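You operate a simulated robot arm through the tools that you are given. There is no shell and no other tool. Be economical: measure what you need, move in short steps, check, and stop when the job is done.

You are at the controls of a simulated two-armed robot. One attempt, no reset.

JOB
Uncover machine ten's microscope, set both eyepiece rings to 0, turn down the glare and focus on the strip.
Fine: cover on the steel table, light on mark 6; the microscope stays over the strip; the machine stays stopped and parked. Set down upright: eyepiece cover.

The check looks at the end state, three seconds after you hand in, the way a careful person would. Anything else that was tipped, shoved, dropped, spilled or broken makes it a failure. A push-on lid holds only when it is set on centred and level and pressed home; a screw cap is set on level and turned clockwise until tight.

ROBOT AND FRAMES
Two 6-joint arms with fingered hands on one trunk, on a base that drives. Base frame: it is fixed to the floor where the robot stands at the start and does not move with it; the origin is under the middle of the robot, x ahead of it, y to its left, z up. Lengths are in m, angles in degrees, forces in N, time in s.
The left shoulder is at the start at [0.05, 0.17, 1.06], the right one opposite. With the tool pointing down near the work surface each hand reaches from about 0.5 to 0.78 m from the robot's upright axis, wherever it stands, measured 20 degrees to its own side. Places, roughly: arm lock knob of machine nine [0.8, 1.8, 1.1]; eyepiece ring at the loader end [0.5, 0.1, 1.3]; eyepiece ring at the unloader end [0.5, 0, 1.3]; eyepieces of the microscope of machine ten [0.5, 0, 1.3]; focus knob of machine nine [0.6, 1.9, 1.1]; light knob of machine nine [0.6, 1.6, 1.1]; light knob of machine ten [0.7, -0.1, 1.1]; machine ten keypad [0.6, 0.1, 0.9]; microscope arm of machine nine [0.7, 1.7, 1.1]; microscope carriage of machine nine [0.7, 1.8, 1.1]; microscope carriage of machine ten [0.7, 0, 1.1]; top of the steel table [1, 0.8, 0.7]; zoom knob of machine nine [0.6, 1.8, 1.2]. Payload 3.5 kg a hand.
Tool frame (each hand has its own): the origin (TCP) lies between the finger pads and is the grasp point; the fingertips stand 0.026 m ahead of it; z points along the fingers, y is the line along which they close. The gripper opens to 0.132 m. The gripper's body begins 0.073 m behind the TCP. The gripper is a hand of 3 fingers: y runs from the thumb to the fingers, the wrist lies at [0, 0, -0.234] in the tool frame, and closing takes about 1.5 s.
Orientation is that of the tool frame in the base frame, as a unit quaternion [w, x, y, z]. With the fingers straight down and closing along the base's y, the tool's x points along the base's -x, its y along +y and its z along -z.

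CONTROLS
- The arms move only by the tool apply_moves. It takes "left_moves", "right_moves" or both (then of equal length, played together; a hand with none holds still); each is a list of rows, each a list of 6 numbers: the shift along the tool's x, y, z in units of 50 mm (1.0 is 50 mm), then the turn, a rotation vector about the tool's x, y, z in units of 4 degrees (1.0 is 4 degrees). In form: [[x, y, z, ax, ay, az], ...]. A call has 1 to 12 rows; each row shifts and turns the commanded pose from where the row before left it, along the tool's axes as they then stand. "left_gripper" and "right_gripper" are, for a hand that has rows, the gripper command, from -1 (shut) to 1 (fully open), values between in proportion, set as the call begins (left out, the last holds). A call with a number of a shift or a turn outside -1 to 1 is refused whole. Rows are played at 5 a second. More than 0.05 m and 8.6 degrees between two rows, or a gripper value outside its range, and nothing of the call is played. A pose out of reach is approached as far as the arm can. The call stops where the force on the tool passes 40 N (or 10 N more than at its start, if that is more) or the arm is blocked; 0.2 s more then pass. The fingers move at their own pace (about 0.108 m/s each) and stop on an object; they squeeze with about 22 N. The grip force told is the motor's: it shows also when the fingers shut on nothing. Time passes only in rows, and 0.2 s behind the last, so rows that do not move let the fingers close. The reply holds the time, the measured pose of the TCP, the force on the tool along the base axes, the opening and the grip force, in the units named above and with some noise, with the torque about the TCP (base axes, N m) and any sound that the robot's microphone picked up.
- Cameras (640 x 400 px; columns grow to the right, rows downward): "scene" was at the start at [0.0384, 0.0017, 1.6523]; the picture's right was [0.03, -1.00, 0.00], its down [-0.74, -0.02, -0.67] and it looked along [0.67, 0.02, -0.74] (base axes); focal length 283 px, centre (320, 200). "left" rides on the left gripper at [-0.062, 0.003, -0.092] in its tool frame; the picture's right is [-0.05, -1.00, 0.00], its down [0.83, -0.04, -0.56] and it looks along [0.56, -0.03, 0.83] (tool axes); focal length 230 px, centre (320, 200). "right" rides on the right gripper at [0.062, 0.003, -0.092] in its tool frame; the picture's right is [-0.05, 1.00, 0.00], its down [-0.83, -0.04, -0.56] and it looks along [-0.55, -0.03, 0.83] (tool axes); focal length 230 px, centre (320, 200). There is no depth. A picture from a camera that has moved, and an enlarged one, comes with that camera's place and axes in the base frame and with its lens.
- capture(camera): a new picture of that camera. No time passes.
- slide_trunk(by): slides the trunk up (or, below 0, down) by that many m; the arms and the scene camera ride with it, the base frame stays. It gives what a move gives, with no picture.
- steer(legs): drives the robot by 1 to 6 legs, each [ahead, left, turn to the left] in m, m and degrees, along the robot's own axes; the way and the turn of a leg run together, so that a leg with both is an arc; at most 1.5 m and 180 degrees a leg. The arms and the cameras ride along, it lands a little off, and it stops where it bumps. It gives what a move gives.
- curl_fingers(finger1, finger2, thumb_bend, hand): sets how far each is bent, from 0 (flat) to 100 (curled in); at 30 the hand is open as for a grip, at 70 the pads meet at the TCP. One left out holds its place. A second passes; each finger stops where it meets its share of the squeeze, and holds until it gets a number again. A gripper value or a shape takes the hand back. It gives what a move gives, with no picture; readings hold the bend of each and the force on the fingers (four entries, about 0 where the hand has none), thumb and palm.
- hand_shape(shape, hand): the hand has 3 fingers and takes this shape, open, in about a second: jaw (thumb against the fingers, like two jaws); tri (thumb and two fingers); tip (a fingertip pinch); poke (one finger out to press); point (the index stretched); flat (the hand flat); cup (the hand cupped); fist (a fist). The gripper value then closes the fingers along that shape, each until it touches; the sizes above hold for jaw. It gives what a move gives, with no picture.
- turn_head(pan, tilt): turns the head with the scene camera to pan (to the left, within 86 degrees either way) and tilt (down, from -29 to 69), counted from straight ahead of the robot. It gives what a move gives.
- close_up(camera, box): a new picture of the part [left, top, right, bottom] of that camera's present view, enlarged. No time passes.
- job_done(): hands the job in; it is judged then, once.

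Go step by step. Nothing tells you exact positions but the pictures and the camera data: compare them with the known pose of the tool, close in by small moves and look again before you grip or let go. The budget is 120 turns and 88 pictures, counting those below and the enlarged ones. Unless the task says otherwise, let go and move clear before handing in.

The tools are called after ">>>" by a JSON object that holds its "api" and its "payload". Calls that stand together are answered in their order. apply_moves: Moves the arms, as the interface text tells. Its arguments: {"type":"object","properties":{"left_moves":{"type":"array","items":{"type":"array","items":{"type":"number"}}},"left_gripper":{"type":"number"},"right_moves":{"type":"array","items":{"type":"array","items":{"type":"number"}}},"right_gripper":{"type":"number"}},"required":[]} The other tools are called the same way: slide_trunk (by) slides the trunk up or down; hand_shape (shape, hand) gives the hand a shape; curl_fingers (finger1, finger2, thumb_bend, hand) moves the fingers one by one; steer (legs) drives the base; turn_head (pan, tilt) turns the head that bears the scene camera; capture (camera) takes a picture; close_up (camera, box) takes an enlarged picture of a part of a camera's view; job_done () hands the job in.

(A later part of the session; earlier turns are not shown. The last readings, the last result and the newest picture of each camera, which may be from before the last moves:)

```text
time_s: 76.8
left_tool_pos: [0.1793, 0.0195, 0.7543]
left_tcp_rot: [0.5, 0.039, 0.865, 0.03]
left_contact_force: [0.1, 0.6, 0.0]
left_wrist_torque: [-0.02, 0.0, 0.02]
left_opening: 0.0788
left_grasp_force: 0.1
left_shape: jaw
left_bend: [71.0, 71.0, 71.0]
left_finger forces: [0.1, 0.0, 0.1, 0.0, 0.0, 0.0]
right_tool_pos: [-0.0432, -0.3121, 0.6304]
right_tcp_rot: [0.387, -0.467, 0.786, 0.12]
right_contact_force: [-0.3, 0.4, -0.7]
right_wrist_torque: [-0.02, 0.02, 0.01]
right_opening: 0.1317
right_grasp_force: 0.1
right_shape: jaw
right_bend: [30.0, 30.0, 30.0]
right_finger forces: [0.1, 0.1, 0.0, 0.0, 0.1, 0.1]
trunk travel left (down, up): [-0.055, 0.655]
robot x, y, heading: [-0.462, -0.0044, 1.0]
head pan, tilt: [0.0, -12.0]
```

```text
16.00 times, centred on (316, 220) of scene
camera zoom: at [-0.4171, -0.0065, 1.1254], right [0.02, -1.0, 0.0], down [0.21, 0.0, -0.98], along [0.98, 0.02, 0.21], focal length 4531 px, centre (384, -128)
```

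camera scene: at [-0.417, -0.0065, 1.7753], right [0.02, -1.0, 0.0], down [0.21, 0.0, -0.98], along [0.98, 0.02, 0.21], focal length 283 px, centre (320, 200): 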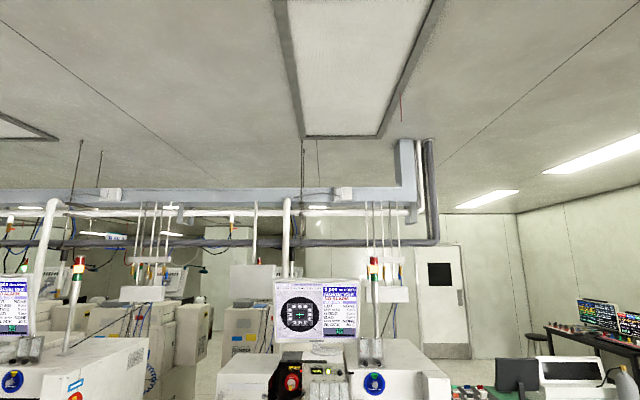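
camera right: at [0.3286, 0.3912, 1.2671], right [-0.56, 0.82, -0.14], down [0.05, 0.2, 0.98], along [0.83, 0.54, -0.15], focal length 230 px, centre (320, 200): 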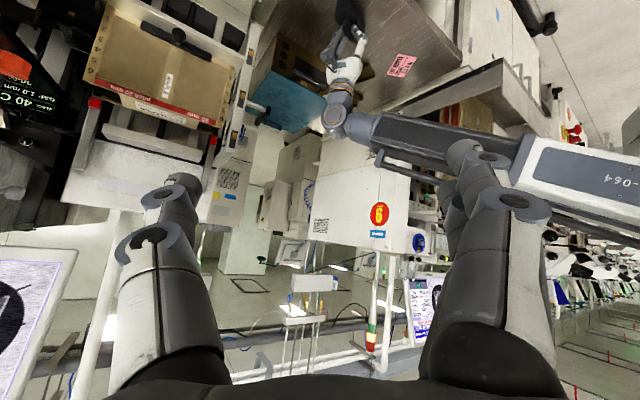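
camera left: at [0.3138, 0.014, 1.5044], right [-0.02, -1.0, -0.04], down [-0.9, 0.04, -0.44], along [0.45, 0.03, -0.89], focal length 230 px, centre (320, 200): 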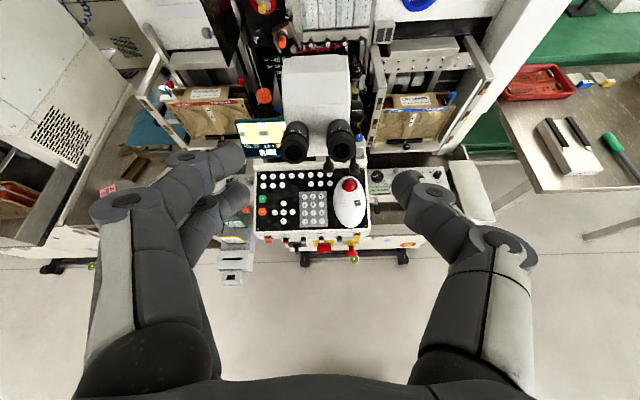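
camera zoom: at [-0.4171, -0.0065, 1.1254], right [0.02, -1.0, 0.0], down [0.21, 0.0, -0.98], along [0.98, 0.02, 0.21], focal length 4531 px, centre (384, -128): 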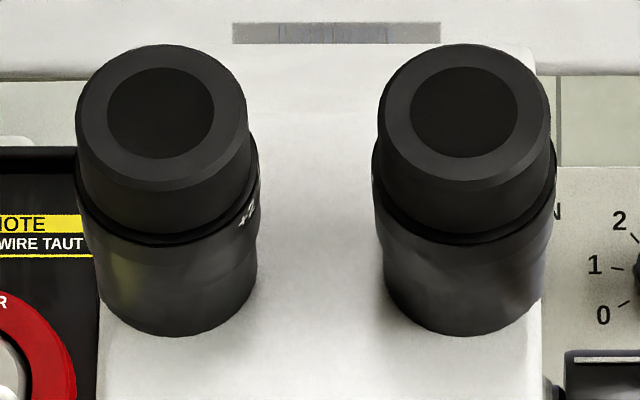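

Comparing label angles, the top reads exactly −1 on the right ring and −2 on the left ring, so the index is the top and steps are about 34°. I need the right ring turned one step and the left two, counterclockwise as seen from the operator. I'll go back up and prepare the left hand.

>>> {"api": "slide_trunk", "payload": {"by": 0.4}}

>>> {"api": "slide_trunk", "payload": {"by": 0.22}}

>>> {"api": "turn_head", "payload": {"pan": 0, "tilt": 35}}

>>> {"api": "apply_moves", "payload": {"left_moves": [[0, 0, 0, 0, 0, 1], [0, 0, 0, 0, 0, 1], [0, 0, 0, 0, 0, 1], [0, 0, 0, 0, 0, 1], [0, 0, 0, 0, 0, 1], [0, 0, 0, 0, 0, 1], [0, 0, 0, 0, 0, 1], [0, 0, 0, 0, 0, 1], [0, 0, 0, 0, 0, 1], [0, 0, 0, 0, 0, 1], [0, 0, 0, 0, 0, 1], [0, 0, 0, 0, 0, 1]]}}

>>> {"api": "apply_moves", "payload": {"left_moves": [[0, 0, 0, 0, 0, 1], [0, 0, 0, 0, 0, 1], [0, 0, 0, 0, 0, 1], [0, 0, 0, 0, 0, 1], [0, 0, 0, 0, 0, 1], [0, 0, 0, 0, 0, 1], [0, 0, 0, 0, 0, 1], [0, 0, 0, 0, 0, 1], [0, 0, 0, 0, 0, 1], [0, 0, 0, 0, 0, 0]]}}

```text
time_s: 80.6
left_tool_pos: [0.1783, 0.0195, 1.1537]
left_tcp_rot: [0.5, 0.039, 0.864, 0.029]
left_contact_force: [-0.3, -0.4, -0.2]
left_wrist_torque: [0.03, 0.01, -0.02]
left_opening: 0.0788
left_grasp_force: 0.1
left_shape: jaw
left_bend: [71.0, 71.0, 71.0]
left_finger forces: [0.0, 0.1, 0.0, 0.1, 0.1, 0.0]
right_tool_pos: [-0.0412, -0.313, 1.0295]
right_tcp_rot: [0.387, -0.468, 0.785, 0.121]
right_contact_force: [-0.5, 0.5, 0.3]
right_wrist_torque: [-0.01, 0.03, -0.01]
right_opening: 0.1317
right_grasp_force: 0.0
right_shape: jaw
right_bend: [30.0, 30.0, 30.0]
right_finger forces: [0.0, 0.1, 0.0, 0.0, 0.0, 0.1]
trunk travel left (down, up): [-0.455, 0.255]
robot x, y, heading: [-0.4577, -0.0066, 1.0]
head pan, tilt: [0.0, -12.0]
```

```text
time_s: 82.9
left_tool_pos: [0.1782, 0.0194, 1.3745]
left_tcp_rot: [0.5, 0.039, 0.865, 0.029]
left_contact_force: [0.8, -0.3, -0.1]
left_wrist_torque: [0.0, 0.02, -0.01]
left_opening: 0.0788
left_grasp_force: 0.0
left_shape: jaw
left_bend: [71.0, 71.0, 71.0]
left_finger forces: [0.1, 0.0, 0.0, 0.0, 0.0, 0.0]
right_tool_pos: [-0.0417, -0.3129, 1.2496]
right_tcp_rot: [0.386, -0.467, 0.786, 0.12]
right_contact_force: [0.4, 0.5, -0.3]
right_wrist_torque: [0.0, -0.01, 0.03]
right_opening: 0.1319
right_grasp_force: 0.1
right_shape: jaw
right_bend: [30.0, 30.0, 30.0]
right_finger forces: [0.0, 0.0, 0.0, 0.0, 0.1, 0.0]
trunk travel left (down, up): [-0.675, 0.035]
robot x, y, heading: [-0.4595, -0.0054, 0.9]
head pan, tilt: [0.0, -12.0]
```

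```text
time_s: 84.1
left_tool_pos: [0.1786, 0.0199, 1.3756]
left_tcp_rot: [0.5, 0.038, 0.865, 0.03]
left_contact_force: [0.7, 0.6, 0.1]
left_wrist_torque: [0.0, 0.05, 0.0]
left_opening: 0.0786
left_grasp_force: 0.1
left_shape: jaw
left_bend: [71.0, 71.0, 71.0]
left_finger forces: [0.1, 0.1, 0.0, 0.0, 0.0, 0.0]
right_tool_pos: [-0.0416, -0.3134, 1.2488]
right_tcp_rot: [0.386, -0.469, 0.785, 0.12]
right_contact_force: [-0.8, -0.5, -0.7]
right_wrist_torque: [0.02, 0.02, 0.01]
right_opening: 0.1319
right_grasp_force: 0.1
right_shape: jaw
right_bend: [30.0, 30.0, 30.0]
right_finger forces: [0.0, 0.1, 0.0, 0.1, 0.0, 0.0]
trunk travel left (down, up): [-0.675, 0.035]
robot x, y, heading: [-0.4636, -0.009, 1.0]
head pan, tilt: [0.0, 35.0]
```

```text
time_s: 86.7
left_tool_pos: [0.1796, 0.0199, 1.373]
left_tcp_rot: [0.445, 0.387, 0.774, 0.231]
left_contact_force: [1.3, -0.1, 0.7]
left_wrist_torque: [-0.01, 0.02, -0.01]
left_opening: 0.0788
left_grasp_force: 0.0
left_shape: jaw
left_bend: [71.0, 71.0, 71.0]
left_finger forces: [0.0, 0.1, 0.1, 0.1, 0.0, 0.0]
right_tool_pos: [-0.0411, -0.3127, 1.25]
right_tcp_rot: [0.387, -0.468, 0.785, 0.12]
right_contact_force: [0.5, 0.7, 0.7]
right_wrist_torque: [0.02, -0.01, -0.03]
right_opening: 0.132
right_grasp_force: 0.0
right_shape: jaw
right_bend: [30.0, 30.0, 30.0]
right_finger forces: [0.0, 0.0, 0.0, 0.0, 0.1, 0.1]
trunk travel left (down, up): [-0.675, 0.035]
robot x, y, heading: [-0.4588, -0.0071, 1.3]
head pan, tilt: [0.0, 35.0]
```

```text
time_s: 88.9
left_tool_pos: [0.1802, 0.0184, 1.3736]
left_tcp_rot: [0.352, 0.607, 0.616, 0.357]
left_contact_force: [-0.8, 0.2, 0.1]
left_wrist_torque: [-0.01, -0.03, -0.01]
left_opening: 0.0788
left_grasp_force: 0.0
left_shape: jaw
left_bend: [71.0, 71.0, 71.0]
left_finger forces: [0.0, 0.0, 0.0, 0.1, 0.1, 0.0]
right_tool_pos: [-0.0409, -0.3137, 1.25]
right_tcp_rot: [0.387, -0.468, 0.785, 0.121]
right_contact_force: [0.2, -0.1, -0.2]
right_wrist_torque: [-0.01, -0.02, 0.01]
right_opening: 0.1319
right_grasp_force: 0.1
right_shape: jaw
right_bend: [30.0, 30.0, 30.0]
right_finger forces: [0.1, 0.1, 0.0, 0.0, 0.1, 0.0]
trunk travel left (down, up): [-0.675, 0.035]
robot x, y, heading: [-0.4614, -0.008, 1.0]
head pan, tilt: [0.0, 35.0]
```

>>> {"api": "apply_moves", "payload": {"left_moves": [[0, 0, 0, -0.8, 0, 0], [0, 0, 0, -0.8, 0, 0], [0, 0, 0, -0.8, 0, 0], [-0.28, -0.86, 0.31, 0, 0, 0], [-0.28, -0.86, 0.31, 0, 0, 0], [0, 0, 0, 0, 0, 0]]}}

>>> {"api": "steer", "payload": {"legs": [[0, 0, -1], [0.235, 0.004, 0]]}}

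>>> {"api": "capture", "payload": {"camera": "left"}}

```text
time_s: 90.3
left_tool_pos: [0.177, -0.0103, 1.2827]
left_tcp_rot: [0.401, 0.576, 0.585, 0.408]
left_contact_force: [0.4, -0.3, 0.5]
left_wrist_torque: [0.02, 0.04, 0.01]
left_opening: 0.0786
left_grasp_force: 0.1
left_shape: jaw
left_bend: [71.0, 71.0, 71.0]
left_finger forces: [0.0, 0.1, 0.0, 0.0, 0.0, 0.0]
right_tool_pos: [-0.0419, -0.3139, 1.2492]
right_tcp_rot: [0.386, -0.468, 0.786, 0.12]
right_contact_force: [0.9, 0.9, 0.5]
right_wrist_torque: [0.02, -0.01, -0.02]
right_opening: 0.1319
right_grasp_force: 0.0
right_shape: jaw
right_bend: [30.0, 30.0, 30.0]
right_finger forces: [0.0, 0.0, 0.0, 0.0, 0.0, 0.1]
trunk travel left (down, up): [-0.675, 0.035]
robot x, y, heading: [-0.4626, -0.0063, 0.9]
head pan, tilt: [0.0, 35.0]
```

```text
time_s: 92.4
left_tool_pos: [0.4097, -0.0175, 1.2822]
left_tcp_rot: [0.405, 0.581, 0.58, 0.403]
left_contact_force: [0.8, 0.1, 1.0]
left_wrist_torque: [0.01, -0.03, 0.01]
left_opening: 0.0789
left_grasp_force: 0.1
left_shape: jaw
left_bend: [71.0, 71.0, 71.0]
left_finger forces: [0.1, 0.1, 0.0, 0.0, 0.1, 0.0]
right_tool_pos: [0.1856, -0.317, 1.2493]
right_tcp_rot: [0.388, -0.46, 0.79, 0.115]
right_contact_force: [0.7, 0.2, 0.1]
right_wrist_torque: [0.02, 0.02, 0.03]
right_opening: 0.1321
right_grasp_force: 0.2
right_shape: jaw
right_bend: [30.0, 30.0, 30.0]
right_finger forces: [0.0, 0.1, 0.0, 0.0, 0.1, 0.0]
trunk travel left (down, up): [-0.675, 0.035]
robot x, y, heading: [-0.2264, -0.0029, -0.2]
head pan, tilt: [0.0, 35.0]
```

```text
37 pictures are left
camera left: at [0.3256, -0.0775, 1.3178], right [-0.35, -0.05, -0.94], down [-0.53, 0.83, 0.15], along [0.77, 0.55, -0.32], focal length 230 px, centre (320, 200)
```

left: 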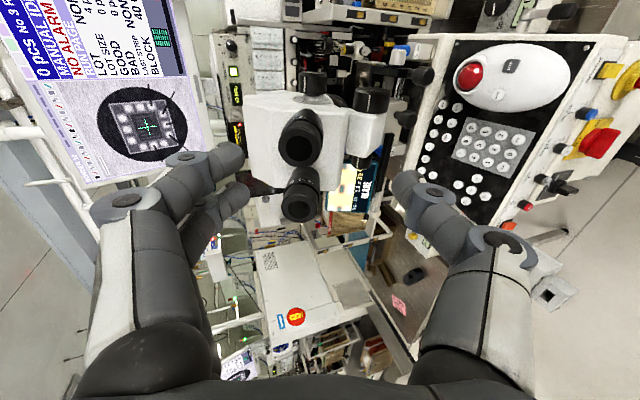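

I can see both lens centres: right ≈ (0.505, −0.007, 1.267), left ≈ (0.505, 0.053, 1.267). I'll align on the right axis, pre-roll by +17°, and advance partway over the eyecup.

>>> {"api": "apply_moves", "payload": {"left_moves": [[0.21, 0.37, -0.13, 0, 0, 0], [0, 0, 0, 0, 0, 0.85], [0, 0, 0, 0, 0, 0.85], [0, 0, 0, 0, 0, 0.85], [0, 0, 0, 0, 0, 0.85], [0, 0, 0, 0, 0, 0.85], [0, 0, 0.4, 0, 0, 0], [0, 0, 0.4, 0, 0, 0], [0, 0, 0, 0, 0, 0]]}}

>>> {"api": "capture", "payload": {"camera": "left"}}

>>> {"api": "close_up", "payload": {"camera": "right", "box": [240, 170, 352, 240]}}

```text
time_s: 94.4
left_tool_pos: [0.4471, -0.0071, 1.287]
left_tcp_rot: [0.34, 0.66, 0.487, 0.46]
left_contact_force: [0.3, -0.4, -0.1]
left_wrist_torque: [0.0, -0.03, -0.01]
left_opening: 0.0786
left_grasp_force: 0.0
left_shape: jaw
left_bend: [71.0, 71.0, 71.0]
left_finger forces: [0.0, 0.1, 0.0, 0.0, 0.0, 0.0]
right_tool_pos: [0.1843, -0.3165, 1.25]
right_tcp_rot: [0.388, -0.46, 0.79, 0.117]
right_contact_force: [0.4, -0.8, 0.4]
right_wrist_torque: [-0.04, 0.01, 0.01]
right_opening: 0.1319
right_grasp_force: 0.0
right_shape: jaw
right_bend: [30.0, 30.0, 30.0]
right_finger forces: [0.0, 0.1, 0.0, 0.1, 0.1, 0.0]
trunk travel left (down, up): [-0.675, 0.035]
robot x, y, heading: [-0.2275, -0.0013, -0.0]
head pan, tilt: [0.0, 35.0]
```

```text
36 pictures are left
camera left: at [0.3559, -0.0663, 1.3062], right [-0.33, 0.24, -0.91], down [-0.45, 0.81, 0.38], along [0.83, 0.54, -0.16], focal length 230 px, centre (320, 200)
```

left: 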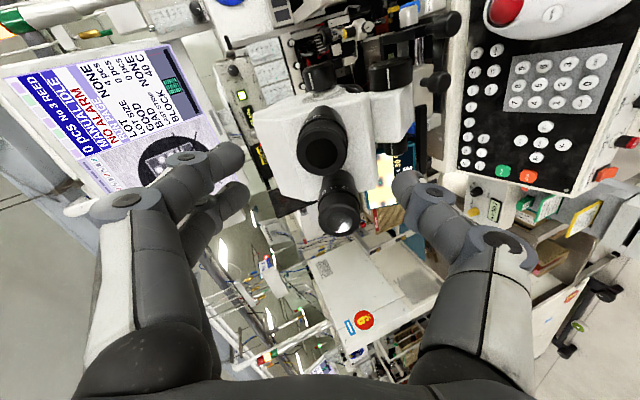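

```text
5.71 times, centred on (296, 205) of right
camera zoom: at [0.1185, -0.4049, 1.2672], right [-0.8, 0.58, -0.14], down [-0.02, 0.21, 0.98], along [0.6, 0.79, -0.15], focal length 1315 px, centre (457, 171)
```

zoom: 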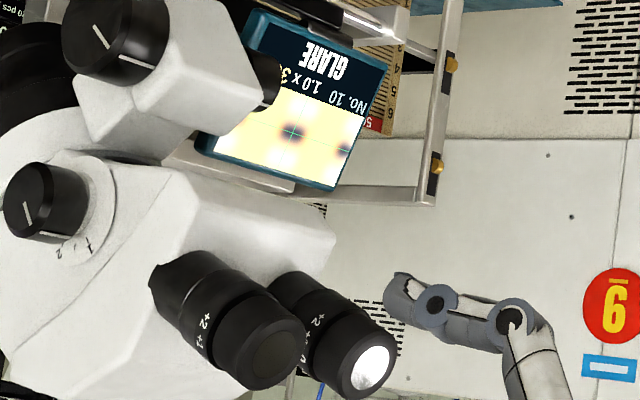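

Alignment is within a millimetre or so. I'll advance the rest of the way so the pads sit at the ring.

>>> {"api": "apply_moves", "payload": {"left_moves": [[0, 0, 0.3, 0, 0, 0], [0, 0, 0.3, 0, 0, 0], [0, 0, 0.3, 0, 0, 0], [0, 0, 0.3, 0, 0, 0], [0, 0, 0.3, 0, 0, 0], [0, 0, 0.3, 0, 0, 0], [0, 0, 0.1, 0, 0, 0], [0, 0, 0, 0, 0, 0]]}}

>>> {"api": "capture", "payload": {"camera": "left"}}

>>> {"api": "close_up", "payload": {"camera": "right", "box": [248, 200, 312, 240]}}

```text
time_s: 96.2
left_tool_pos: [0.5367, -0.006, 1.2563]
left_tcp_rot: [0.34, 0.66, 0.487, 0.459]
left_contact_force: [0.9, -1.1, 0.2]
left_wrist_torque: [0.01, 0.0, 0.03]
left_opening: 0.0788
left_grasp_force: 0.1
left_shape: jaw
left_bend: [71.0, 71.0, 71.0]
left_finger forces: [0.0, 0.0, 0.0, 0.0, 0.0, 0.1]
right_tool_pos: [0.1836, -0.3175, 1.2493]
right_tcp_rot: [0.388, -0.461, 0.79, 0.117]
right_contact_force: [0.2, -0.3, -0.2]
right_wrist_torque: [-0.01, -0.01, -0.05]
right_opening: 0.1318
right_grasp_force: 0.1
right_shape: jaw
right_bend: [30.0, 30.0, 30.0]
right_finger forces: [0.0, 0.1, 0.0, 0.0, 0.0, 0.0]
trunk travel left (down, up): [-0.675, 0.035]
robot x, y, heading: [-0.2269, -0.004, -0.2]
head pan, tilt: [0.0, 35.0]
```

```text
34 pictures are left
camera left: at [0.4455, -0.0646, 1.2739], right [-0.34, 0.24, -0.91], down [-0.45, 0.81, 0.38], along [0.83, 0.54, -0.16], focal length 230 px, centre (320, 200)
```

left: 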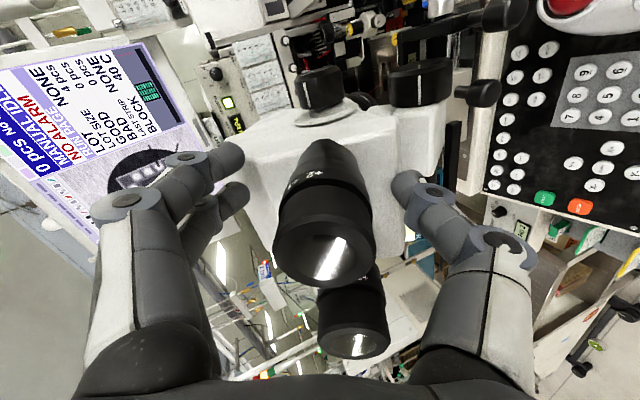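

```text
10.00 times, centred on (280, 220) of right
camera zoom: at [0.1186, -0.4049, 1.2672], right [-0.8, 0.58, -0.14], down [-0.02, 0.21, 0.98], along [0.6, 0.79, -0.15], focal length 2301 px, centre (720, 0)
```

zoom: 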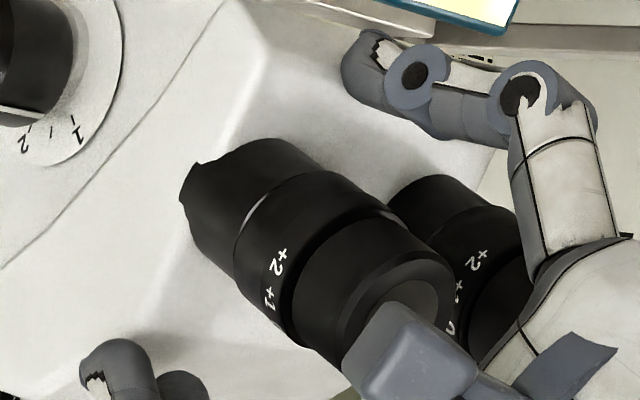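

Well centred on the ring. Now I'll close on it.

>>> {"api": "apply_moves", "payload": {"left_moves": [[0, 0, 0, 0, 0, 0], [0, 0, 0, 0, 0, 0], [0, 0, 0, 0, 0, 0], [0, 0, 0, 0, 0, 0], [0, 0, 0, 0, 0, 0], [0, 0, 0, 0, 0, 0]], "left_gripper": -1}}

>>> {"api": "close_up", "payload": {"camera": "right", "box": [248, 200, 312, 240]}}

```text
time_s: 97.6
left_tool_pos: [0.5345, -0.006, 1.2578]
left_tcp_rot: [0.342, 0.66, 0.487, 0.46]
left_contact_force: [2.1, -2.2, 13.1]
left_wrist_torque: [0.0, -0.34, -0.03]
left_opening: 0.0228
left_grasp_force: 22.3
left_shape: jaw
left_bend: [70.0, 68.0, 71.0]
left_finger forces: [14.3, 15.7, 0.0, 0.1, 17.0, 0.0]
right_tool_pos: [0.1842, -0.3164, 1.2502]
right_tcp_rot: [0.389, -0.461, 0.789, 0.117]
right_contact_force: [0.0, 0.6, 0.2]
right_wrist_torque: [-0.04, -0.02, 0.01]
right_opening: 0.1318
right_grasp_force: 0.1
right_shape: jaw
right_bend: [30.0, 30.0, 30.0]
right_finger forces: [0.0, 0.1, 0.0, 0.0, 0.1, 0.0]
trunk travel left (down, up): [-0.675, 0.035]
robot x, y, heading: [-0.2252, -0.0045, -0.1]
head pan, tilt: [0.0, 35.0]
```

```text
10.00 times, centred on (280, 220) of right
camera zoom: at [0.1179, -0.4051, 1.2674], right [-0.8, 0.58, -0.14], down [-0.02, 0.2, 0.98], along [0.6, 0.79, -0.15], focal length 2301 px, centre (720, 0)
```

zoom: 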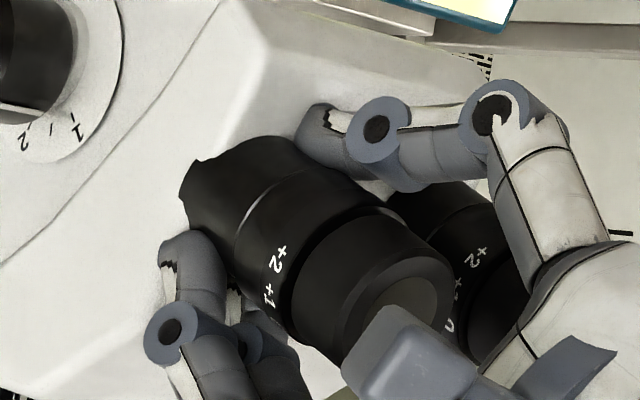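

The fingertips landed on the tube just behind the ring, so I'll open, back off about 19 mm and close again.

>>> {"api": "apply_moves", "payload": {"left_moves": [[0, 0, 0, 0, 0, 0], [0, 0, 0, 0, 0, 0], [0, 0, 0, 0, 0, 0], [0, 0, -0.19, 0, 0, 0], [0, 0, -0.19, 0, 0, 0], [0, 0, 0, 0, 0, 0]], "left_gripper": 0.2}}

>>> {"api": "apply_moves", "payload": {"left_moves": [[0, 0, 0, 0, 0, 0], [0, 0, 0, 0, 0, 0], [0, 0, 0, 0, 0, 0], [0, 0, 0, 0, 0, 0], [0, 0, 0, 0, 0, 0], [0, 0, 0, 0, 0, 0]], "left_gripper": -1}}

>>> {"api": "close_up", "payload": {"camera": "right", "box": [248, 200, 312, 240]}}

```text
time_s: 99.0
left_tool_pos: [0.5181, -0.0065, 1.2615]
left_tcp_rot: [0.341, 0.66, 0.488, 0.459]
left_contact_force: [0.1, 0.1, -0.9]
left_wrist_torque: [0.01, 0.03, -0.01]
left_opening: 0.079
left_grasp_force: 0.0
left_shape: jaw
left_bend: [71.0, 71.0, 71.0]
left_finger forces: [0.0, 0.1, 0.0, 0.0, 0.0, 0.0]
right_tool_pos: [0.1857, -0.3168, 1.2494]
right_tcp_rot: [0.387, -0.461, 0.79, 0.117]
right_contact_force: [-1.0, 0.2, 0.0]
right_wrist_torque: [0.01, -0.01, -0.05]
right_opening: 0.1316
right_grasp_force: 0.2
right_shape: jaw
right_bend: [30.0, 30.0, 30.0]
right_finger forces: [0.0, 0.0, 0.0, 0.1, 0.0, 0.0]
trunk travel left (down, up): [-0.675, 0.035]
robot x, y, heading: [-0.2299, -0.0012, -0.1]
head pan, tilt: [0.0, 35.0]
```

```text
time_s: 100.4
left_tool_pos: [0.5182, -0.0062, 1.2608]
left_tcp_rot: [0.341, 0.66, 0.487, 0.459]
left_contact_force: [0.8, 1.7, 0.1]
left_wrist_torque: [0.0, 0.03, 0.01]
left_opening: 0.0286
left_grasp_force: 21.8
left_shape: jaw
left_bend: [73.0, 72.0, 70.0]
left_finger forces: [10.7, 9.4, 0.0, 0.0, 19.2, 0.1]
right_tool_pos: [0.1847, -0.3173, 1.2495]
right_tcp_rot: [0.387, -0.461, 0.79, 0.116]
right_contact_force: [-1.3, -0.3, -0.6]
right_wrist_torque: [0.02, -0.04, -0.01]
right_opening: 0.1319
right_grasp_force: 0.1
right_shape: jaw
right_bend: [30.0, 30.0, 30.0]
right_finger forces: [0.0, 0.0, 0.0, 0.1, 0.0, 0.0]
trunk travel left (down, up): [-0.675, 0.035]
robot x, y, heading: [-0.2314, -0.0024, 0.1]
head pan, tilt: [0.0, 35.0]
```

```text
10.00 times, centred on (280, 220) of right
camera zoom: at [0.1188, -0.4047, 1.2672], right [-0.8, 0.58, -0.14], down [-0.02, 0.21, 0.98], along [0.6, 0.79, -0.15], focal length 2301 px, centre (720, 0)
```

zoom: 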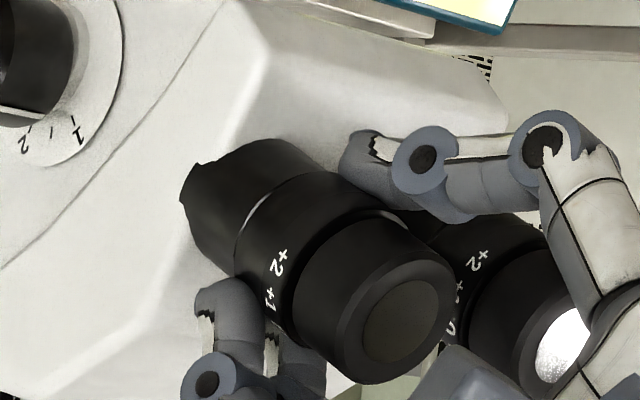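

Now the fingers are on the ring with balanced force. I'll turn it −34° about the axis.

>>> {"api": "apply_moves", "payload": {"left_moves": [[0, 0, 0, 0, 0, -0.85], [0, 0, 0, 0, 0, -0.85], [0, 0, 0, 0, 0, -0.85], [0, 0, 0, 0, 0, -0.85], [0, 0, 0, 0, 0, -0.85], [0, 0, 0, 0, 0, -0.85], [0, 0, 0, 0, 0, -0.85], [0, 0, 0, 0, 0, -0.85], [0, 0, 0, 0, 0, -0.85], [0, 0, 0, 0, 0, -0.85], [0, 0, 0, 0, 0, 0]]}}

>>> {"api": "close_up", "payload": {"camera": "right", "box": [248, 200, 312, 240]}}

```text
time_s: 102.8
left_tool_pos: [0.5183, -0.0068, 1.2624]
left_tcp_rot: [0.459, 0.488, 0.66, 0.339]
left_contact_force: [-4.7, 5.2, -9.0]
left_wrist_torque: [0.07, 0.25, 0.04]
left_opening: 0.0288
left_grasp_force: 22.7
left_shape: jaw
left_bend: [73.0, 73.0, 70.0]
left_finger forces: [8.7, 9.5, 0.0, 0.0, 26.1, 0.0]
right_tool_pos: [0.1852, -0.3159, 1.2504]
right_tcp_rot: [0.388, -0.461, 0.79, 0.117]
right_contact_force: [-0.6, -0.1, 0.0]
right_wrist_torque: [0.01, -0.01, 0.03]
right_opening: 0.1318
right_grasp_force: 0.0
right_shape: jaw
right_bend: [30.0, 30.0, 30.0]
right_finger forces: [0.0, 0.0, 0.0, 0.0, 0.1, 0.0]
trunk travel left (down, up): [-0.675, 0.035]
robot x, y, heading: [-0.2277, -0.0027, -0.1]
head pan, tilt: [0.0, 35.0]
```

```text
10.00 times, centred on (280, 220) of right
camera zoom: at [0.1188, -0.4043, 1.2673], right [-0.8, 0.58, -0.14], down [-0.02, 0.21, 0.98], along [0.6, 0.79, -0.16], focal length 2301 px, centre (720, 0)
```

zoom: 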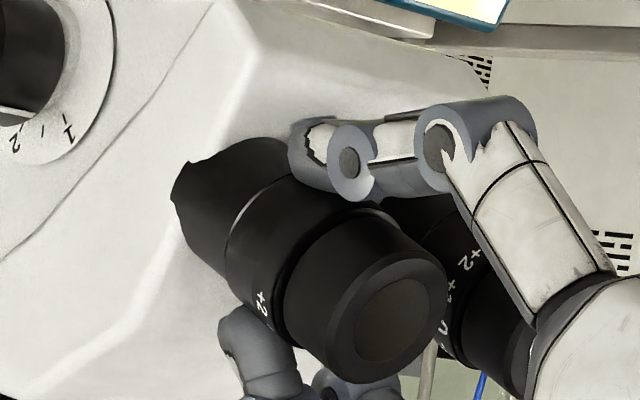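

The ring moved one step (+2 is now where +1 was). I'll release and check.

>>> {"api": "apply_moves", "payload": {"left_moves": [[0, 0, 0, 0, 0, 0], [0, 0, 0, 0, 0, 0], [0, 0, 0, 0, 0, 0], [0, 0, 0, 0, 0, 0]], "left_gripper": 0.2}}

>>> {"api": "close_up", "payload": {"camera": "right", "box": [248, 200, 312, 240]}}

```text
time_s: 103.8
left_tool_pos: [0.5191, -0.0072, 1.2627]
left_tcp_rot: [0.46, 0.489, 0.659, 0.339]
left_contact_force: [-0.4, -0.1, 0.7]
left_wrist_torque: [0.01, -0.04, 0.01]
left_opening: 0.079
left_grasp_force: 0.0
left_shape: jaw
left_bend: [71.0, 71.0, 71.0]
left_finger forces: [0.0, 0.0, 0.0, 0.1, 0.1, 0.0]
right_tool_pos: [0.1852, -0.317, 1.2491]
right_tcp_rot: [0.387, -0.461, 0.79, 0.116]
right_contact_force: [0.3, -0.3, -0.5]
right_wrist_torque: [0.01, 0.01, 0.0]
right_opening: 0.1319
right_grasp_force: 0.1
right_shape: jaw
right_bend: [30.0, 30.0, 30.0]
right_finger forces: [0.0, 0.1, 0.1, 0.0, 0.0, 0.0]
trunk travel left (down, up): [-0.675, 0.035]
robot x, y, heading: [-0.2292, -0.0041, 0.0]
head pan, tilt: [0.0, 35.0]
```

```text
10.00 times, centred on (280, 220) of right
camera zoom: at [0.1187, -0.4049, 1.2672], right [-0.8, 0.58, -0.14], down [-0.02, 0.21, 0.98], along [0.6, 0.79, -0.15], focal length 2301 px, centre (720, 0)
```

zoom: 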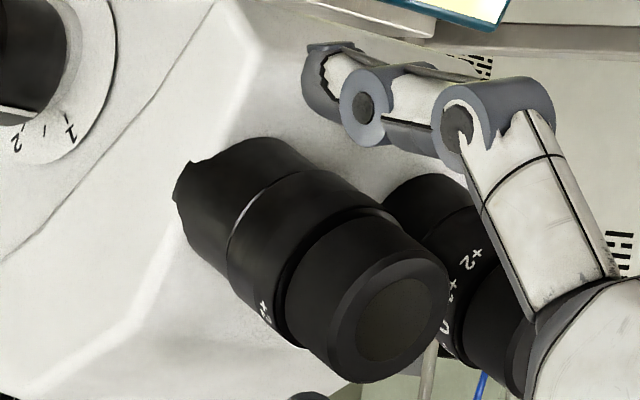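

>>> {"api": "apply_moves", "payload": {"left_moves": [[0, 0, -0.5, 0, 0, 0], [0, 0, -0.5, 0, 0, 0], [0, 0, -0.5, 0, 0, 0], [0, 0, -0.3, 0, 0, 0.5], [0, 0, 0, 0, 0, 1], [0, 0, 0, 0, 0, 1], [0, 0, 0, 0, 0, 1], [0, 0, 0, 0, 0, 1], [0, 0, 0, 0, 0, 1], [0, 0, 0, 0, 0, 1], [0, 0, 0, 0, 0, 1], [0, 0, 0, 0, 0, 1]]}}

>>> {"api": "apply_moves", "payload": {"left_moves": [[0.574, -0.175, 0, 0, 0, 0], [0.574, -0.175, 0, 0, 0, 0], [0, 0, 0, 0, 0, 0]]}}

>>> {"api": "capture", "payload": {"camera": "left"}}

>>> {"api": "capture", "payload": {"camera": "scene"}}

```text
time_s: 106.4
left_tool_pos: [0.4342, -0.006, 1.292]
left_tcp_rot: [0.341, 0.661, 0.486, 0.46]
left_contact_force: [0.6, -0.4, -0.7]
left_wrist_torque: [0.02, 0.0, 0.03]
left_opening: 0.0789
left_grasp_force: 0.1
left_shape: jaw
left_bend: [71.0, 71.0, 71.0]
left_finger forces: [0.1, 0.0, 0.0, 0.0, 0.0, 0.0]
right_tool_pos: [0.1842, -0.3162, 1.2498]
right_tcp_rot: [0.387, -0.46, 0.791, 0.116]
right_contact_force: [0.9, 0.0, 1.0]
right_wrist_torque: [0.01, 0.02, -0.01]
right_opening: 0.1322
right_grasp_force: 0.1
right_shape: jaw
right_bend: [30.0, 30.0, 30.0]
right_finger forces: [0.0, 0.0, 0.0, 0.0, 0.0, 0.1]
trunk travel left (down, up): [-0.675, 0.035]
robot x, y, heading: [-0.227, -0.0047, 0.3]
head pan, tilt: [0.0, 35.0]
```

```text
time_s: 107.2
left_tool_pos: [0.4344, 0.055, 1.2925]
left_tcp_rot: [0.341, 0.66, 0.488, 0.459]
left_contact_force: [-0.8, 0.4, -0.6]
left_wrist_torque: [0.0, 0.0, 0.04]
left_opening: 0.0785
left_grasp_force: 0.0
left_shape: jaw
left_bend: [71.0, 71.0, 71.0]
left_finger forces: [0.0, 0.0, 0.0, 0.0, 0.1, 0.0]
right_tool_pos: [0.184, -0.3171, 1.2491]
right_tcp_rot: [0.388, -0.46, 0.79, 0.118]
right_contact_force: [-0.7, -0.4, 0.0]
right_wrist_torque: [0.03, -0.04, 0.04]
right_opening: 0.1321
right_grasp_force: 0.1
right_shape: jaw
right_bend: [30.0, 30.0, 30.0]
right_finger forces: [0.0, 0.1, 0.0, 0.0, 0.1, 0.0]
trunk travel left (down, up): [-0.675, 0.035]
robot x, y, heading: [-0.225, -0.0042, -0.1]
head pan, tilt: [0.0, 35.0]
```

```text
28 pictures are left
camera left: at [0.3437, -0.004, 1.3113], right [-0.34, 0.24, -0.91], down [-0.45, 0.81, 0.38], along [0.83, 0.54, -0.16], focal length 230 px, centre (320, 200)
```

left: 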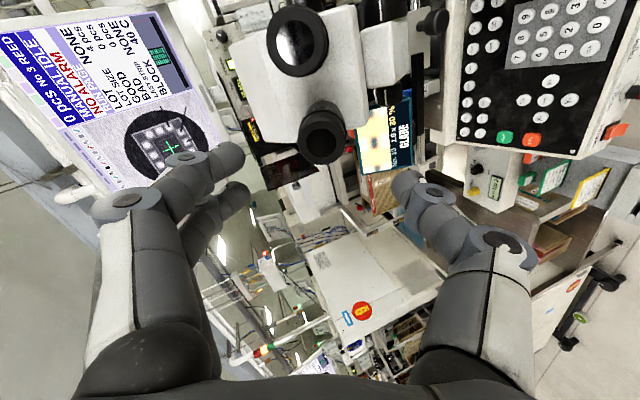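

```text
27 pictures are left
camera scene: at [-0.1799, -0.0037, 1.6711], right [0.0, -1.0, 0.0], down [-0.57, 0.0, -0.82], along [0.82, 0.0, -0.57], focal length 283 px, centre (320, 200)
```

scene: 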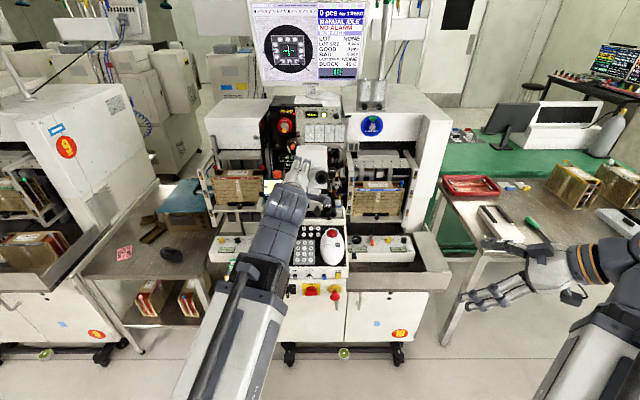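

The right ring's done; I'll correct 4 mm sideways and move onto the left ring.

>>> {"api": "apply_moves", "payload": {"left_moves": [[-0.086, 0.02, 0.28, 0, 0, 0], [0, 0, 0.3, 0, 0, 0], [0, 0, 0.3, 0, 0, 0], [0, 0, 0.3, 0, 0, 0], [0, 0, 0.3, 0, 0, 0], [0, 0, 0.3, 0, 0, 0], [0, 0, 0, 0, 0, 0]]}}

>>> {"api": "capture", "payload": {"camera": "left"}}

```text
time_s: 108.8
left_tool_pos: [0.5179, 0.0487, 1.264]
left_tcp_rot: [0.341, 0.66, 0.487, 0.459]
left_contact_force: [-0.6, -0.5, -0.4]
left_wrist_torque: [-0.02, 0.02, -0.02]
left_opening: 0.0789
left_grasp_force: 0.0
left_shape: jaw
left_bend: [71.0, 71.0, 71.0]
left_finger forces: [0.0, 0.0, 0.0, 0.0, 0.0, 0.0]
right_tool_pos: [0.1844, -0.3178, 1.2491]
right_tcp_rot: [0.389, -0.459, 0.791, 0.116]
right_contact_force: [-0.3, 0.1, -0.3]
right_wrist_torque: [0.05, 0.03, -0.02]
right_opening: 0.1319
right_grasp_force: 0.0
right_shape: jaw
right_bend: [30.0, 30.0, 30.0]
right_finger forces: [0.1, 0.0, 0.1, 0.0, 0.0, 0.0]
trunk travel left (down, up): [-0.675, 0.035]
robot x, y, heading: [-0.2262, -0.0036, -0.3]
head pan, tilt: [0.0, 35.0]
```

```text
26 pictures are left
camera left: at [0.4264, -0.0095, 1.2812], right [-0.34, 0.24, -0.91], down [-0.45, 0.81, 0.38], along [0.83, 0.54, -0.16], focal length 230 px, centre (320, 200)
```

left: 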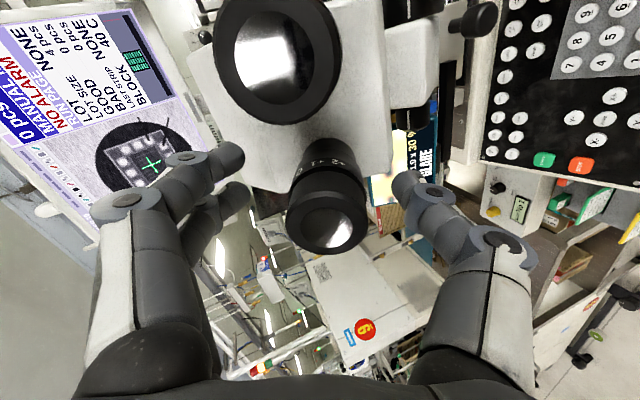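

Centred to within a pixel or two. I'll close and turn the first step.

>>> {"api": "apply_moves", "payload": {"left_moves": [[0, 0, 0, 0, 0, 0], [0, 0, 0, 0, 0, 0], [0, 0, 0, 0, 0, 0], [0, 0, 0, 0, 0, 0], [0, 0, 0, 0, 0, 0], [0, 0, 0, 0, 0, 0]], "left_gripper": -1}}

>>> {"api": "apply_moves", "payload": {"left_moves": [[0, 0, 0, 0, 0, -0.85], [0, 0, 0, 0, 0, -0.85], [0, 0, 0, 0, 0, -0.85], [0, 0, 0, 0, 0, -0.85], [0, 0, 0, 0, 0, -0.85], [0, 0, 0, 0, 0, -0.85], [0, 0, 0, 0, 0, -0.85], [0, 0, 0, 0, 0, -0.85], [0, 0, 0, 0, 0, -0.85], [0, 0, 0, 0, 0, -0.85], [0, 0, 0, 0, 0, 0]]}}

>>> {"api": "apply_moves", "payload": {"left_moves": [[0, 0, 0, 0, 0, 0], [0, 0, 0, 0, 0, 0], [0, 0, 0, 0, 0, 0], [0, 0, 0, 0, 0, 0]], "left_gripper": 0.2}}

>>> {"api": "close_up", "payload": {"camera": "right", "box": [248, 200, 312, 240]}}

```text
time_s: 110.2
left_tool_pos: [0.5171, 0.0493, 1.2622]
left_tcp_rot: [0.34, 0.66, 0.488, 0.459]
left_contact_force: [1.9, -0.6, -0.7]
left_wrist_torque: [-0.01, 0.05, -0.02]
left_opening: 0.0289
left_grasp_force: 22.0
left_shape: jaw
left_bend: [72.0, 73.0, 70.0]
left_finger forces: [9.7, 10.5, 0.1, 0.0, 19.4, 0.1]
right_tool_pos: [0.1837, -0.3181, 1.25]
right_tcp_rot: [0.388, -0.46, 0.79, 0.117]
right_contact_force: [0.6, -1.0, 0.0]
right_wrist_torque: [-0.01, 0.0, -0.03]
right_opening: 0.1319
right_grasp_force: 0.0
right_shape: jaw
right_bend: [30.0, 30.0, 30.0]
right_finger forces: [0.0, 0.0, 0.0, 0.1, 0.0, 0.0]
trunk travel left (down, up): [-0.675, 0.035]
robot x, y, heading: [-0.2297, -0.005, -0.0]
head pan, tilt: [0.0, 35.0]
```

```text
time_s: 112.6
left_tool_pos: [0.5182, 0.0496, 1.2626]
left_tcp_rot: [0.46, 0.489, 0.659, 0.339]
left_contact_force: [3.1, 4.6, 5.4]
left_wrist_torque: [0.11, -0.16, 0.14]
left_opening: 0.028
left_grasp_force: 21.6
left_shape: jaw
left_bend: [72.0, 72.0, 70.0]
left_finger forces: [11.5, 13.7, 0.0, 0.0, 17.4, 0.0]
right_tool_pos: [0.1839, -0.316, 1.2504]
right_tcp_rot: [0.388, -0.461, 0.79, 0.116]
right_contact_force: [-0.1, -0.6, -0.4]
right_wrist_torque: [0.01, 0.0, -0.01]
right_opening: 0.132
right_grasp_force: 0.1
right_shape: jaw
right_bend: [30.0, 30.0, 30.0]
right_finger forces: [0.1, 0.0, 0.0, 0.0, 0.0, 0.0]
trunk travel left (down, up): [-0.675, 0.035]
robot x, y, heading: [-0.2271, -0.0037, -0.3]
head pan, tilt: [0.0, 35.0]
```

```text
time_s: 113.6
left_tool_pos: [0.5175, 0.0477, 1.2629]
left_tcp_rot: [0.461, 0.488, 0.659, 0.339]
left_contact_force: [0.2, 0.1, 0.0]
left_wrist_torque: [0.0, 0.0, 0.0]
left_opening: 0.0788
left_grasp_force: 0.1
left_shape: jaw
left_bend: [71.0, 71.0, 71.0]
left_finger forces: [0.1, 0.0, 0.0, 0.0, 0.0, 0.0]
right_tool_pos: [0.1844, -0.3166, 1.25]
right_tcp_rot: [0.388, -0.461, 0.79, 0.117]
right_contact_force: [-1.0, -0.6, -0.4]
right_wrist_torque: [0.02, -0.03, 0.0]
right_opening: 0.1317
right_grasp_force: 0.0
right_shape: jaw
right_bend: [30.0, 30.0, 30.0]
right_finger forces: [0.1, 0.1, 0.1, 0.0, 0.0, 0.0]
trunk travel left (down, up): [-0.675, 0.035]
robot x, y, heading: [-0.2298, -0.0035, 0.2]
head pan, tilt: [0.0, 35.0]
```

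```text
10.00 times, centred on (280, 220) of right
camera zoom: at [0.1186, -0.4049, 1.2672], right [-0.8, 0.58, -0.14], down [-0.02, 0.21, 0.98], along [0.6, 0.79, -0.15], focal length 2301 px, centre (720, 0)
```

zoom: 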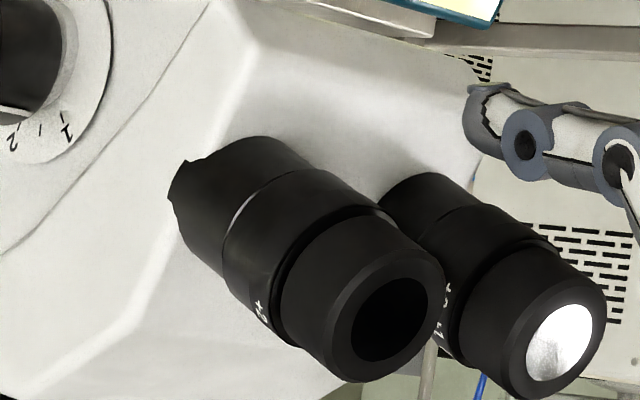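

The left ring moved one step. I'll regrip and turn the second step, then back off.

>>> {"api": "apply_moves", "payload": {"left_moves": [[0, 0, 0, 0, 0, 0.85], [0, 0, 0, 0, 0, 0.85], [0, 0, 0, 0, 0, 0.85], [0, 0, 0, 0, 0, 0.85], [0, 0, 0, 0, 0, 0.85], [0, 0, 0, 0, 0, 0.85], [0, 0, 0, 0, 0, 0.85], [0, 0, 0, 0, 0, 0.85], [0, 0, 0, 0, 0, 0.85], [0, 0, 0, 0, 0, 0.85], [0, 0, 0, 0, 0, 0]]}}

>>> {"api": "apply_moves", "payload": {"left_moves": [[0, 0, 0, 0, 0, 0], [0, 0, 0, 0, 0, 0], [0, 0, 0, 0, 0, 0], [0, 0, 0, 0, 0, 0], [0, 0, 0, 0, 0, 0], [0, 0, 0, 0, 0, 0]], "left_gripper": -1}}

>>> {"api": "apply_moves", "payload": {"left_moves": [[0, 0, 0, 0, 0, -0.85], [0, 0, 0, 0, 0, -0.85], [0, 0, 0, 0, 0, -0.85], [0, 0, 0, 0, 0, -0.85], [0, 0, 0, 0, 0, -0.85], [0, 0, 0, 0, 0, -0.85], [0, 0, 0, 0, 0, -0.85], [0, 0, 0, 0, 0, -0.85], [0, 0, 0, 0, 0, -0.85], [0, 0, 0, 0, 0, -0.85], [0, 0, 0, 0, 0, 0]]}}

>>> {"api": "apply_moves", "payload": {"left_moves": [[0, 0, 0, 0, 0, 0], [0, 0, 0, 0, 0, 0], [0, 0, 0, 0, 0, 0], [0, 0, 0, 0, 0, 0], [0, 0, -0.5, 0, 0, 0], [0, 0, -0.5, 0, 0, 0], [0, 0, -0.5, 0, 0, 0], [0, 0, -0.5, 0, 0, 0], [0, 0, 0, 0, 0, 0]], "left_gripper": 0.2}}

>>> {"api": "capture", "payload": {"camera": "left"}}

```text
time_s: 116.0
left_tool_pos: [0.5163, 0.0491, 1.263]
left_tcp_rot: [0.341, 0.66, 0.487, 0.459]
left_contact_force: [0.3, 0.4, 0.1]
left_wrist_torque: [-0.01, 0.0, -0.01]
left_opening: 0.0789
left_grasp_force: 0.1
left_shape: jaw
left_bend: [71.0, 71.0, 71.0]
left_finger forces: [0.0, 0.1, 0.0, 0.1, 0.1, 0.0]
right_tool_pos: [0.1853, -0.3176, 1.2501]
right_tcp_rot: [0.387, -0.461, 0.79, 0.117]
right_contact_force: [-0.5, -0.9, 0.2]
right_wrist_torque: [0.02, -0.05, 0.0]
right_opening: 0.1322
right_grasp_force: 0.1
right_shape: jaw
right_bend: [30.0, 30.0, 30.0]
right_finger forces: [0.0, 0.0, 0.1, 0.1, 0.0, 0.0]
trunk travel left (down, up): [-0.675, 0.035]
robot x, y, heading: [-0.226, -0.0023, -0.2]
head pan, tilt: [0.0, 35.0]
```

```text
time_s: 117.4
left_tool_pos: [0.5169, 0.0485, 1.2621]
left_tcp_rot: [0.34, 0.66, 0.487, 0.459]
left_contact_force: [0.8, -0.3, -0.2]
left_wrist_torque: [0.0, 0.02, 0.02]
left_opening: 0.0289
left_grasp_force: 21.8
left_shape: jaw
left_bend: [72.0, 73.0, 70.0]
left_finger forces: [9.5, 10.4, 0.0, 0.1, 19.6, 0.0]
right_tool_pos: [0.1853, -0.3163, 1.2494]
right_tcp_rot: [0.387, -0.461, 0.79, 0.116]
right_contact_force: [0.3, 0.1, 0.3]
right_wrist_torque: [-0.03, 0.0, 0.04]
right_opening: 0.1319
right_grasp_force: 0.0
right_shape: jaw
right_bend: [30.0, 30.0, 30.0]
right_finger forces: [0.0, 0.1, 0.0, 0.1, 0.0, 0.1]
trunk travel left (down, up): [-0.675, 0.035]
robot x, y, heading: [-0.2284, -0.004, 0.0]
head pan, tilt: [0.0, 35.0]
```

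```text
time_s: 119.8
left_tool_pos: [0.5179, 0.0496, 1.2628]
left_tcp_rot: [0.46, 0.488, 0.659, 0.339]
left_contact_force: [2.0, 3.6, 3.8]
left_wrist_torque: [0.03, -0.1, 0.12]
left_opening: 0.0283
left_grasp_force: 21.9
left_shape: jaw
left_bend: [72.0, 73.0, 70.0]
left_finger forces: [10.8, 13.3, 0.0, 0.1, 18.9, 0.0]
right_tool_pos: [0.1843, -0.3155, 1.2492]
right_tcp_rot: [0.388, -0.461, 0.79, 0.115]
right_contact_force: [-0.3, 0.2, -0.7]
right_wrist_torque: [0.02, 0.0, 0.01]
right_opening: 0.132
right_grasp_force: 0.0
right_shape: jaw
right_bend: [30.0, 30.0, 30.0]
right_finger forces: [0.0, 0.1, 0.0, 0.0, 0.1, 0.0]
trunk travel left (down, up): [-0.675, 0.035]
robot x, y, heading: [-0.2259, -0.0015, -0.1]
head pan, tilt: [0.0, 35.0]
```

```text
time_s: 121.8
left_tool_pos: [0.422, 0.0494, 1.2971]
left_tcp_rot: [0.46, 0.488, 0.659, 0.339]
left_contact_force: [0.6, -1.4, -0.2]
left_wrist_torque: [0.03, 0.01, -0.05]
left_opening: 0.0788
left_grasp_force: 0.1
left_shape: jaw
left_bend: [71.0, 71.0, 71.0]
left_finger forces: [0.0, 0.1, 0.1, 0.0, 0.1, 0.0]
right_tool_pos: [0.1848, -0.3165, 1.25]
right_tcp_rot: [0.387, -0.461, 0.79, 0.117]
right_contact_force: [-0.3, -0.1, 0.0]
right_wrist_torque: [0.01, -0.02, 0.03]
right_opening: 0.1319
right_grasp_force: 0.1
right_shape: jaw
right_bend: [30.0, 30.0, 30.0]
right_finger forces: [0.1, 0.0, 0.1, 0.1, 0.1, 0.0]
trunk travel left (down, up): [-0.675, 0.035]
robot x, y, heading: [-0.2273, -0.0031, -0.1]
head pan, tilt: [0.0, 35.0]
```

```text
24 pictures are left
camera left: at [0.3445, -0.0083, 1.3488], right [-0.33, -0.34, -0.88], down [-0.62, 0.78, -0.07], along [0.72, 0.52, -0.47], focal length 230 px, centre (320, 200)
```

left: 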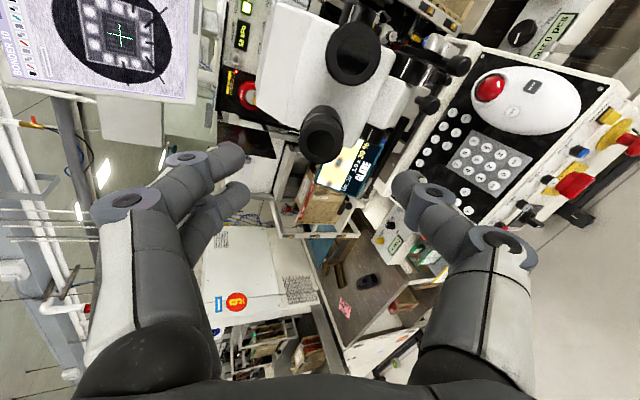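

Both rings should be set. I'll bring the left camera back over the top to verify, including the screen.

>>> {"api": "apply_moves", "payload": {"left_moves": [[0, 0, -0.3, 0, 0, -1], [0, 0, 0, 0, 0, -1], [0, 0, 0, 0, 0, -1], [0, 0, 0, 0, 0, -1], [0, 0, 0, 0, 0, -1], [0, 0, 0, 0, 0, -1], [0, 0, 0, 0, 0, -1], [0, 0, 0, 0, 0, -1], [0, 0, 0, 0, 0, -1], [0, 0, 0, 0, 0, -1], [0, 0, 0, 0, 0, -1], [0, 0, 0, 0, 0, -1]]}}

>>> {"api": "apply_moves", "payload": {"left_moves": [[0, 0, 0, 0, 0, -1], [0, 0, 0, 0, 0, -1], [0, 0, 0, 0, 0, -1], [0, 0, 0, 0, 0, -1], [0, 0, 0, 0, 0, -1], [0, 0, 0, 0, 0, -1], [0, 0, 0, 0, 0.8, 0], [0, 0, 0, 0, 0.8, 0], [0, 0, 0, 0, 0.9, 0], [-0.72, -0.2, -0.1, 0, 0, 0], [-0.72, -0.2, -0.1, 0, 0, 0], [-0.72, -0.2, -0.05, 0, 0, 0]]}}

>>> {"api": "capture", "payload": {"camera": "left"}}

```text
time_s: 124.4
left_tool_pos: [0.4092, 0.049, 1.3015]
left_tcp_rot: [0.558, 0.177, 0.801, 0.124]
left_contact_force: [-0.6, -0.5, -0.5]
left_wrist_torque: [-0.01, 0.02, 0.01]
left_opening: 0.079
left_grasp_force: 0.1
left_shape: jaw
left_bend: [71.0, 71.0, 71.0]
left_finger forces: [0.0, 0.1, 0.0, 0.1, 0.1, 0.0]
right_tool_pos: [0.1839, -0.3166, 1.2495]
right_tcp_rot: [0.388, -0.46, 0.79, 0.115]
right_contact_force: [-0.7, 0.6, -0.2]
right_wrist_torque: [-0.01, -0.03, 0.02]
right_opening: 0.1317
right_grasp_force: 0.0
right_shape: jaw
right_bend: [30.0, 30.0, 30.0]
right_finger forces: [0.0, 0.0, 0.1, 0.0, 0.1, 0.0]
trunk travel left (down, up): [-0.675, 0.035]
robot x, y, heading: [-0.2255, -0.0018, -0.1]
head pan, tilt: [0.0, 35.0]
```

```text
time_s: 127.0
left_tool_pos: [0.4543, 0.0163, 1.401]
left_tcp_rot: [0.498, 0.008, 0.867, 0.004]
left_contact_force: [-0.8, -0.8, 0.7]
left_wrist_torque: [0.01, 0.01, -0.03]
left_opening: 0.079
left_grasp_force: 0.0
left_shape: jaw
left_bend: [71.0, 71.0, 71.0]
left_finger forces: [0.1, 0.1, 0.0, 0.0, 0.1, 0.0]
right_tool_pos: [0.1849, -0.3169, 1.2506]
right_tcp_rot: [0.388, -0.46, 0.79, 0.117]
right_contact_force: [0.1, -0.7, 0.2]
right_wrist_torque: [0.01, 0.01, -0.04]
right_opening: 0.1316
right_grasp_force: 0.0
right_shape: jaw
right_bend: [30.0, 30.0, 30.0]
right_finger forces: [0.0, 0.1, 0.0, 0.0, 0.1, 0.1]
trunk travel left (down, up): [-0.675, 0.035]
robot x, y, heading: [-0.2254, -0.0046, -0.4]
head pan, tilt: [0.0, 35.0]
```

```text
23 pictures are left
camera left: at [0.406, 0.0197, 1.5015], right [0.02, -1.0, 0.03], down [-0.9, -0.03, -0.44], along [0.44, -0.02, -0.9], focal length 230 px, centre (320, 200)
```

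left: 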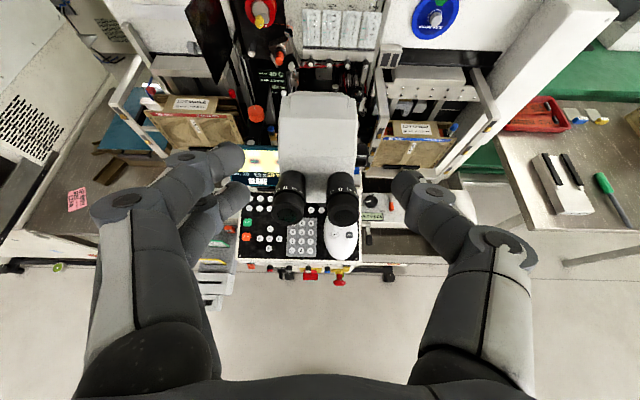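

>>> {"api": "close_up", "payload": {"camera": "left", "box": [240, 145, 368, 225]}}

```text
5.00 times, centred on (304, 185) of left
camera zoom: at [0.406, 0.0197, 1.5015], right [0.02, -1.0, 0.03], down [-0.9, -0.03, -0.44], along [0.44, -0.02, -0.9], focal length 1150 px, centre (400, 275)
```

zoom: 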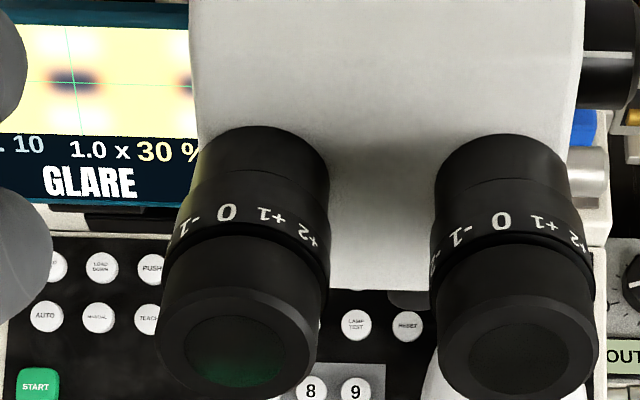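

Zeros are near the top on both. I'll zoom in to measure how exactly.

>>> {"api": "close_up", "payload": {"camera": "left", "box": [268, 166, 364, 226]}}

```text
6.67 times, centred on (316, 196) of left
camera zoom: at [0.406, 0.0197, 1.5015], right [0.02, -1.0, 0.03], down [-0.9, -0.03, -0.44], along [0.44, -0.02, -0.9], focal length 1534 px, centre (347, 227)
```

zoom: 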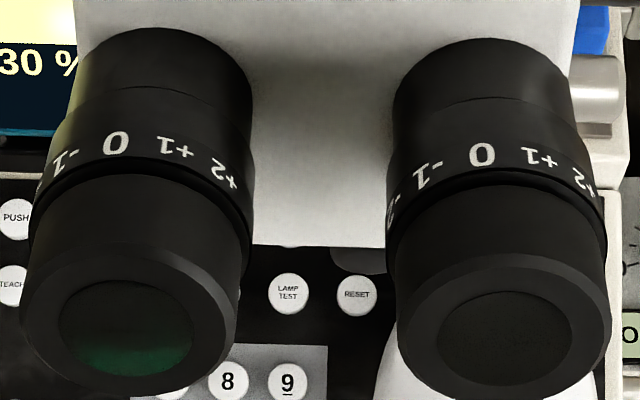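

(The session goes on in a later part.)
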